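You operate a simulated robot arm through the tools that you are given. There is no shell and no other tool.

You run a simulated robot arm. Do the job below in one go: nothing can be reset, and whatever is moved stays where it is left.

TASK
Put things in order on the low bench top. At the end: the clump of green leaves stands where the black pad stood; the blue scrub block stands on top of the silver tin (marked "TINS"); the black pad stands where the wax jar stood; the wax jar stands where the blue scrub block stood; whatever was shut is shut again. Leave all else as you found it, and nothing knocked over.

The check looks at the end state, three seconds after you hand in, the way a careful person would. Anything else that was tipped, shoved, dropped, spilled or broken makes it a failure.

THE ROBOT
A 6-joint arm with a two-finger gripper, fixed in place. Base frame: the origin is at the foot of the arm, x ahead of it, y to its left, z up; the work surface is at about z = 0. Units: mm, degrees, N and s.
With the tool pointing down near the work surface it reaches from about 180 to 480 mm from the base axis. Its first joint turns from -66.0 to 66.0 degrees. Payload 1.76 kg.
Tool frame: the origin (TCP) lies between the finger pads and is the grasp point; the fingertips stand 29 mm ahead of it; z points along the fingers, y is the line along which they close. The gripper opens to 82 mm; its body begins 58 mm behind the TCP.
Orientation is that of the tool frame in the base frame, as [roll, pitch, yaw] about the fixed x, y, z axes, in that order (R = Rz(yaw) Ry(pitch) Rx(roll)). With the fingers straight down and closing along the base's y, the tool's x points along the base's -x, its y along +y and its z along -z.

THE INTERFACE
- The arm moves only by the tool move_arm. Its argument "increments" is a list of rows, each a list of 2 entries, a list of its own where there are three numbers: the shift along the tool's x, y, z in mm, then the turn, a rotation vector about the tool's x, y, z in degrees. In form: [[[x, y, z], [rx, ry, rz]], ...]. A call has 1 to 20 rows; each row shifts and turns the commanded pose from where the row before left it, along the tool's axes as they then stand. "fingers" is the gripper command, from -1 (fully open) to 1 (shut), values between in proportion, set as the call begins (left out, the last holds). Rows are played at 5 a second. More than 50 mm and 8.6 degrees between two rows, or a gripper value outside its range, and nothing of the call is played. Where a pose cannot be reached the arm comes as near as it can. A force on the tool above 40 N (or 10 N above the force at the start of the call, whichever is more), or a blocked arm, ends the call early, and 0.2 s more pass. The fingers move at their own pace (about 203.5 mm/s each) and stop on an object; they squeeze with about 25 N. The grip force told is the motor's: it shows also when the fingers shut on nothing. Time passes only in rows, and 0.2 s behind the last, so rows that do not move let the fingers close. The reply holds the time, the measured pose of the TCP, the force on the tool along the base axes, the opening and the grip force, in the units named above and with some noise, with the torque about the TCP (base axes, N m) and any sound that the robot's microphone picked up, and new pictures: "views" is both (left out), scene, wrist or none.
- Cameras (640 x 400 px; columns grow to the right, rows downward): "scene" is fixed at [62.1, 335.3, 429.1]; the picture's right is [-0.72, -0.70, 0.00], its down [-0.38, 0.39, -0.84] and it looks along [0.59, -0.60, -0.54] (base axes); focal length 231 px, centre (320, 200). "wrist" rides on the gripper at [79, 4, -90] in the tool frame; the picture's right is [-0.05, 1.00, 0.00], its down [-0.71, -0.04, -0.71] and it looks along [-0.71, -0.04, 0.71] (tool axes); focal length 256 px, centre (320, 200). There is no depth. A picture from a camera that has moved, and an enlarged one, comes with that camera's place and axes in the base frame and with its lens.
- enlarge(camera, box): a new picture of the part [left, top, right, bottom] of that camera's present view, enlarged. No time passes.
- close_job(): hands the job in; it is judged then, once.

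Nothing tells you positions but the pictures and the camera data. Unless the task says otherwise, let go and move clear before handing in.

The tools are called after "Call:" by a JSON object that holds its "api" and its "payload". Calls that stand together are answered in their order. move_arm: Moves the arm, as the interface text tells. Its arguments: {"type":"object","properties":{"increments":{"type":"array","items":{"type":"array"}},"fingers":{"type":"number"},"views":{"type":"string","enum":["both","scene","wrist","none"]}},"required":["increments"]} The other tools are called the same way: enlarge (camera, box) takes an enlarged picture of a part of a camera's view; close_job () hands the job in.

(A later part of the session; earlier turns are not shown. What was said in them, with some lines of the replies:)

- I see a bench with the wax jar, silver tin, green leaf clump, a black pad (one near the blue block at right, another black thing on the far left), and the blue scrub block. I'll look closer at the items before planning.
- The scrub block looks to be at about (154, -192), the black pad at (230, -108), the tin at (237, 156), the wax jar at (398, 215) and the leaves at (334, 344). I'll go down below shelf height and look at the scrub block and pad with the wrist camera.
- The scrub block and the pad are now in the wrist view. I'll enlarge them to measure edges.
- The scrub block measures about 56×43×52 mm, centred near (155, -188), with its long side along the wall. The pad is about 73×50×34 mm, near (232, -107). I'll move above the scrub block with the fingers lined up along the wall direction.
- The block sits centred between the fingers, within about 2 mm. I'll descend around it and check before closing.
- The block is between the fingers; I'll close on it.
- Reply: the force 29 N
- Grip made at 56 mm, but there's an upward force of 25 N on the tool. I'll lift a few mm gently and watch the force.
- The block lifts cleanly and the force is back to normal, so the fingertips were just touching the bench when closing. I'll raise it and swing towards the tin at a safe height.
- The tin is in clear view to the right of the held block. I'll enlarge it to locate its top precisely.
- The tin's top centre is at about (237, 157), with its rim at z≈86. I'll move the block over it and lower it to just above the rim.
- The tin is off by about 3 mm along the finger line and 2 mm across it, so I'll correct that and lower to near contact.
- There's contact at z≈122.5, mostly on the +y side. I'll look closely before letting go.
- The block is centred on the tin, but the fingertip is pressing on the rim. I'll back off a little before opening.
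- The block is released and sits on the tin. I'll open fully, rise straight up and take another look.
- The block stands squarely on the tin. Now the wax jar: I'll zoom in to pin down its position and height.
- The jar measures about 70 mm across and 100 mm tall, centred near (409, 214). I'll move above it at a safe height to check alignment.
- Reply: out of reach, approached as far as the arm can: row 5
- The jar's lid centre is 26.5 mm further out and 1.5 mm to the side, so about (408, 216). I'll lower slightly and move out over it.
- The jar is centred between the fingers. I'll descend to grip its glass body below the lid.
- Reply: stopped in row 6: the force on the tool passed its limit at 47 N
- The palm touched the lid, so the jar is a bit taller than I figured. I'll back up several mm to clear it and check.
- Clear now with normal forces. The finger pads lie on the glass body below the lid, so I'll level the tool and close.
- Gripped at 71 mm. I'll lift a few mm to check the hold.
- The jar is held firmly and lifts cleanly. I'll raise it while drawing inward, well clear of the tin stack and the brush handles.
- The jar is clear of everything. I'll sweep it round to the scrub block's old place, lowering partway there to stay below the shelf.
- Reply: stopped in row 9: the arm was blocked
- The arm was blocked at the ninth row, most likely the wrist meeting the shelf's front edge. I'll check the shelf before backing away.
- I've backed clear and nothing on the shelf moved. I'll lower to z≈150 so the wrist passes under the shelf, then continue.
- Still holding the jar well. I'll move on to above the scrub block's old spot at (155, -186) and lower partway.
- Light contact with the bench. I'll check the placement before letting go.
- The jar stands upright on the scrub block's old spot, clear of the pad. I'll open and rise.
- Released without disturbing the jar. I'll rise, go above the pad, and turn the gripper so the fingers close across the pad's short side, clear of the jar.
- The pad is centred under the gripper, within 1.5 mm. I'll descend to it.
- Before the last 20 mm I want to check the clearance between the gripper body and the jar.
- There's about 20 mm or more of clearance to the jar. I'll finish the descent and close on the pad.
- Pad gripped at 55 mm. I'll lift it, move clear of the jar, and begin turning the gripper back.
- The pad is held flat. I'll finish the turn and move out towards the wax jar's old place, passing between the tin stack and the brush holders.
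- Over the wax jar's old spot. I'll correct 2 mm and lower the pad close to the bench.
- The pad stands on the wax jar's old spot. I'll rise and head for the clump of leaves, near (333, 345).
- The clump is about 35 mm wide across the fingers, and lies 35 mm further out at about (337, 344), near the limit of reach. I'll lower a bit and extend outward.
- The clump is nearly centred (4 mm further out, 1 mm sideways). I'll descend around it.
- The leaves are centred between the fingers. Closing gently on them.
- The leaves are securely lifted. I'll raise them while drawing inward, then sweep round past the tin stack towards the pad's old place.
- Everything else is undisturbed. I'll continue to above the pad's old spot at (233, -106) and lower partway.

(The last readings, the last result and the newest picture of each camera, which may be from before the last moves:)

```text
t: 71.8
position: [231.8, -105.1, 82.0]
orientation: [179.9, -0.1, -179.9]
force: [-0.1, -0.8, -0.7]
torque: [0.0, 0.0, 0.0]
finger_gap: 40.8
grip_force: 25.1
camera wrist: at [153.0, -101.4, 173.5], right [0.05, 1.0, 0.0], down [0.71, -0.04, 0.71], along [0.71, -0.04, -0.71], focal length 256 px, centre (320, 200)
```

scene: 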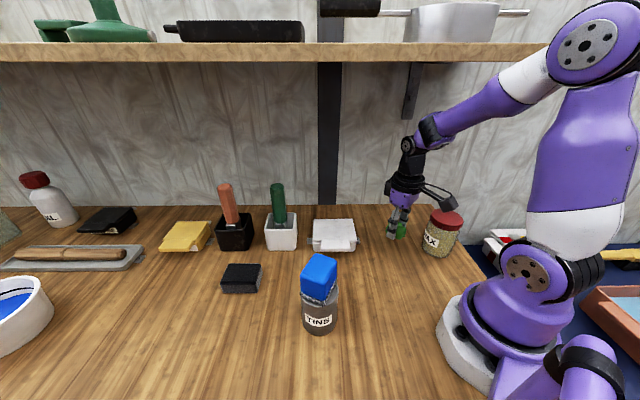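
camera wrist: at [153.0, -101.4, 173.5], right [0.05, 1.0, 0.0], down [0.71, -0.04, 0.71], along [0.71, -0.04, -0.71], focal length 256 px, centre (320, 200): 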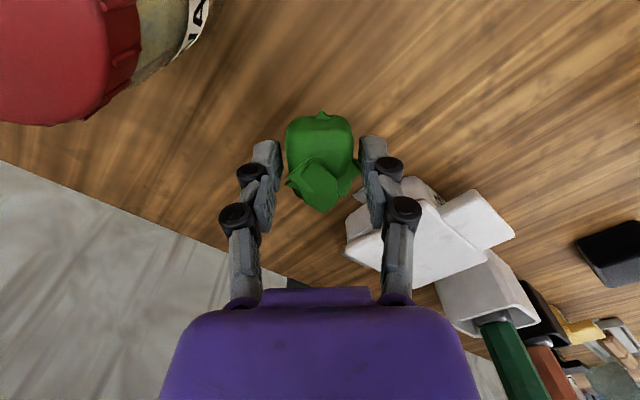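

I'll turn the tool 10° to keep both the camera and the finger well off the jar, then lower close to the bench.

Call:
{"api": "move_arm", "payload": {"increments": [[[0, 0, 0], [0, 0, 5]], [[0, 0, 0], [0, 0, 5]], [[0, 0, 15], [0, 0, 0]], [[0, 0, 15], [0, 0, 0]], [[0, 0, 10], [0, 0, 0]], [[0, 0, 4], [0, 0, 0]], [[0, 0, 0], [0, 0, 0]]], "fingers": 1}}

```text
t: 73.4
position: [231.6, -106.1, 39.5]
orientation: [179.9, -0.1, 170.1]
force: [0.0, 0.0, -0.7]
torque: [-0.01, -0.01, 0.02]
finger_gap: 40.8
grip_force: 25.3
camera wrist: at [154.9, -88.2, 129.9], right [0.22, 0.97, 0.0], down [0.69, -0.16, 0.71], along [0.69, -0.16, -0.71], focal length 256 px, centre (320, 200)
```

scene: 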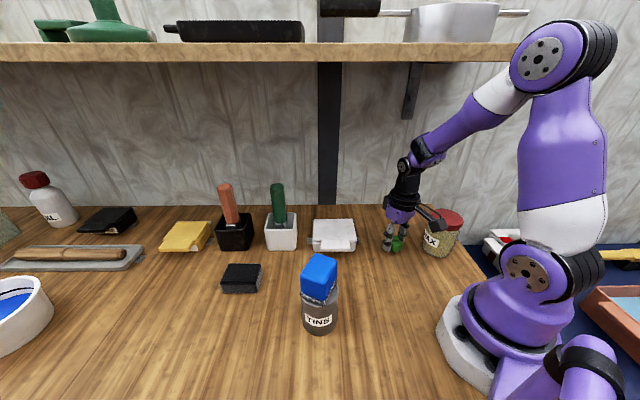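
wrist: 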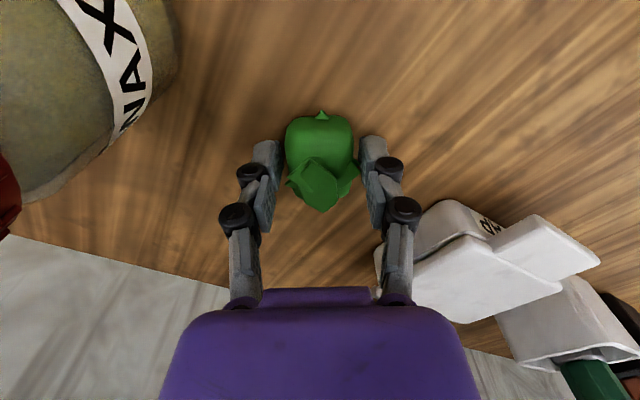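

Call:
{"api": "move_arm", "payload": {"increments": [[[0, 0, 2], [0, 0, 0]], [[0, 0, 1], [0, 0, 0]], [[0, 0, 1], [0, 0, 0]], [[0, 0, 0], [0, 0, 0]]], "fingers": 1, "views": "none"}}

```text
t: 74.4
position: [231.9, -105.6, 36.0]
orientation: [179.8, -0.1, 170.2]
force: [-0.7, 0.0, -0.8]
torque: [-0.01, -0.04, 0.0]
finger_gap: 40.8
grip_force: 25.0
```

Call:
{"api": "move_arm", "payload": {"increments": [[[0, 0, 0.7], [0, 0, 0]], [[0, 0, 0.6], [0, 0, 0]], [[0, 0, 0], [0, 0, 0]]], "fingers": 1, "views": "none"}}

```text
t: 75.2
position: [233.3, -105.7, 32.7]
orientation: [179.9, -0.1, 170.1]
force: [-2.8, 0.2, 17.7]
torque: [-0.01, 0.04, 0.01]
finger_gap: 40.8
grip_force: 24.7
```

Contact with the bench. I'll back off slightly, then open just enough to release the leaves.

Call:
{"api": "move_arm", "payload": {"increments": [[[0, 0, -0.6], [0, 0, 0]], [[0, 0, 0], [0, 0, 0]]], "fingers": 1, "views": "none"}}

Call:
{"api": "move_arm", "payload": {"increments": [[[0, 0, 0], [0, 0, 0]], [[0, 0, 0], [0, 0, 0]], [[0, 0, 0], [0, 0, 0]]], "fingers": -0.6}}

```text
t: 75.8
position: [231.3, -105.5, 34.4]
orientation: [179.8, -0.2, 170.1]
force: [2.2, -0.6, 5.0]
torque: [-0.07, -0.15, 0.06]
finger_gap: 41.1
grip_force: 25.1
```

```text
t: 76.6
position: [233.1, -105.5, 35.3]
orientation: [179.9, -0.2, 170.1]
force: [-0.3, -0.5, 0.3]
torque: [0.01, 0.0, 0.0]
finger_gap: 65.4
grip_force: 0.0
camera wrist: at [154.6, -88.0, 125.0], right [0.22, 0.97, 0.0], down [0.69, -0.16, 0.71], along [0.69, -0.16, -0.71], focal length 256 px, centre (320, 200)
```

scene: 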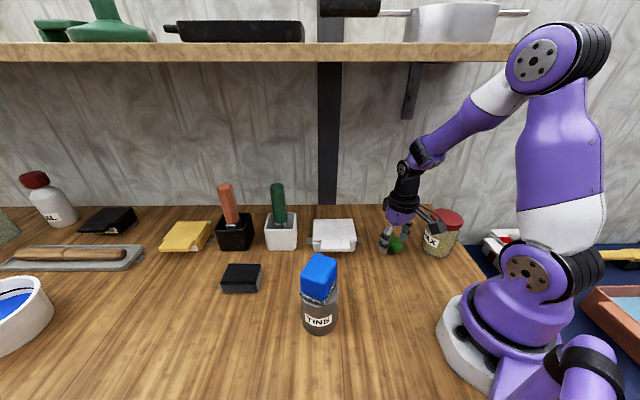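
wrist: 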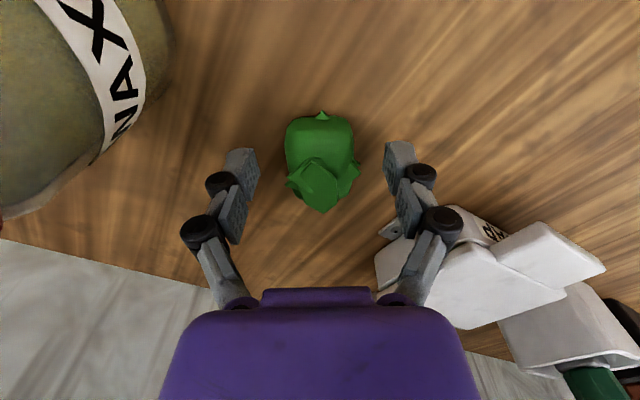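

Leaves are released and standing. I'll rise straight up and then move away towards open space to inspect everything.

Call:
{"api": "move_arm", "payload": {"increments": [[[0, 0, -15], [0, 0, 0]], [[0, 0, -25], [0, 0, 0]], [[0, 0, -30], [0, 0, 0]], [[0, 0, -35], [0, 0, 0]], [[0, 30, 0], [0, 0, 0]], [[0, 30, 0], [0, 0, 0]], [[0, 30, 0], [0, 0, 0]], [[0, 0, 0], [0, 0, 0]]], "fingers": -0.6}}

```text
t: 78.4
position: [247.4, -15.8, 140.3]
orientation: [-180.0, -0.1, 169.9]
force: [0.8, 0.4, 0.6]
torque: [0.01, 0.0, -0.01]
finger_gap: 65.3
grip_force: 0.1
camera wrist: at [170.7, 1.4, 230.2], right [0.23, 0.97, 0.0], down [0.69, -0.16, 0.71], along [0.69, -0.16, -0.71], focal length 256 px, centre (320, 200)
```

scene: 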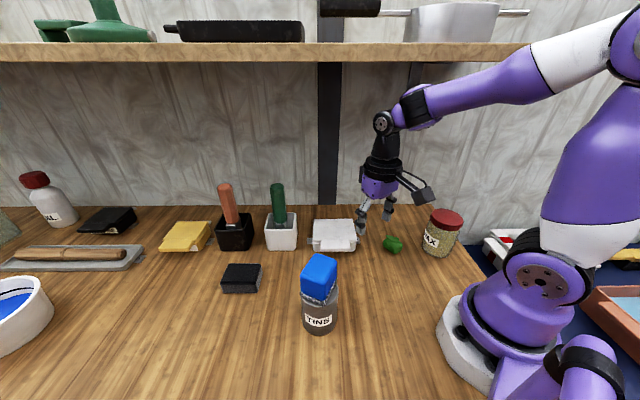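
wrist: 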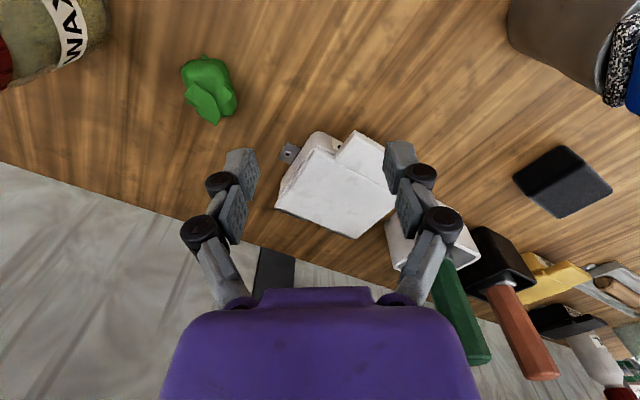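

Call:
{"api": "enlarge", "payload": {"camera": "scene", "box": [280, 190, 480, 350]}}

Call:
{"api": "enlarge", "payload": {"camera": "scene", "box": [140, 170, 360, 380]}}

Call:
{"api": "enlarge", "payload": {"camera": "scene", "box": [0, 0, 560, 70]}}

```text
2.50 times, centred on (380, 270) of scene
camera zoom: at [62.1, 335.3, 429.1], right [-0.72, -0.7, 0.0], down [-0.38, 0.39, -0.84], along [0.59, -0.6, -0.54], focal length 577 px, centre (170, 25)
```

zoom: 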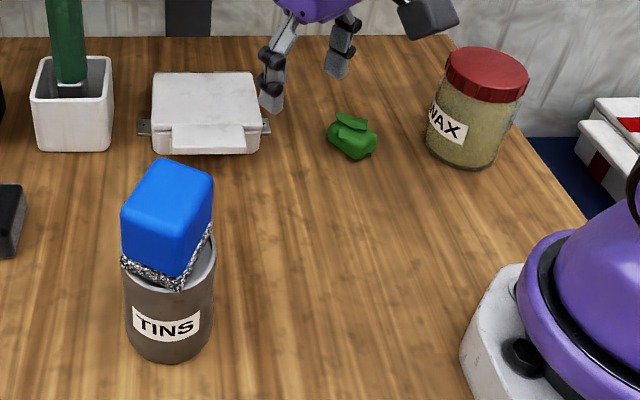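

```text
1.90 times, centred on (250, 275) of scene
camera zoom: at [62.1, 335.3, 429.1], right [-0.72, -0.7, 0.0], down [-0.38, 0.39, -0.84], along [0.59, -0.6, -0.54], focal length 440 px, centre (453, 57)
```

zoom: 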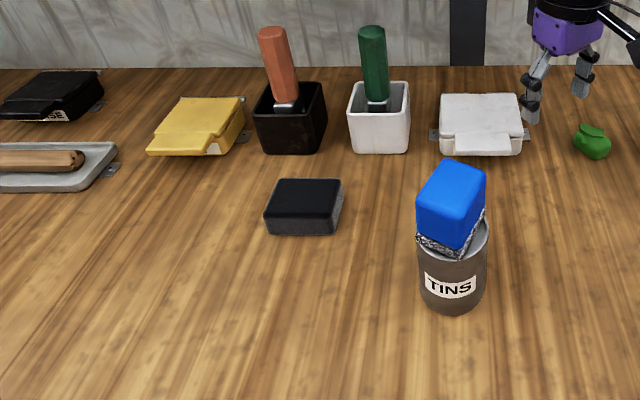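

```text
1.14 times, centred on (280, 35) of scene
camera zoom: at [62.1, 335.3, 429.1], right [-0.72, -0.7, 0.0], down [-0.38, 0.39, -0.84], along [0.59, -0.6, -0.54], focal length 264 px, centre (366, 389)
```

zoom: 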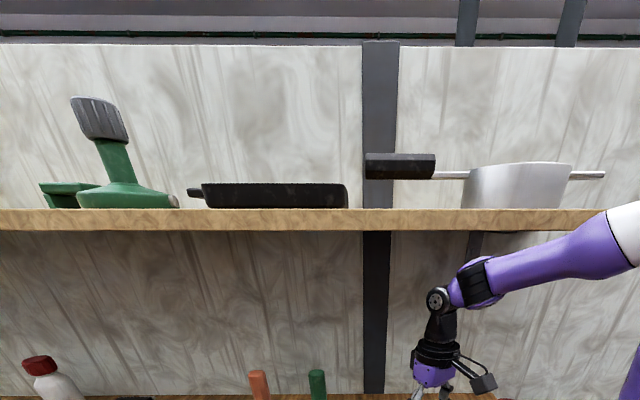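

The end state matches the task. The leaves are on the pad's old spot, the scrub block is on the closed tin, the pad is on the jar's old spot, and the jar, lid on, is on the scrub block's old spot. The tin and the shelf items look unmoved and the gripper is clear, so I'm handing in.

Call:
{"api": "close_job", "payload": {}}

```text
The job is handed in.
```

The job is handed in, and all four things are in their new places on the bench:

- **Leaves:** the clump of green leaves stands where the black pad was.
- **Scrub block:** the blue block stands on top of the silver tin, centred on its rim.
- **Black pad:** it stands where the wax jar was, within about 5 mm by my last measurement.
- **Wax jar:** it stands upright where the scrub block was, with its lid on.

The jar's lid stayed on and I opened nothing, so nothing needed shutting again.

There were two contacts along the way:

- **Jar lid:** the gripper pressed on it with 47 N when I first reached for the jar. The jar stayed upright.
- **Shelf:** the arm was blocked once while carrying the jar, probably by the shelf's front edge. The pot and pans above look unmoved in the pictures.

In the last pictures nothing was tipped or out of place, and the gripper was clear of everything.
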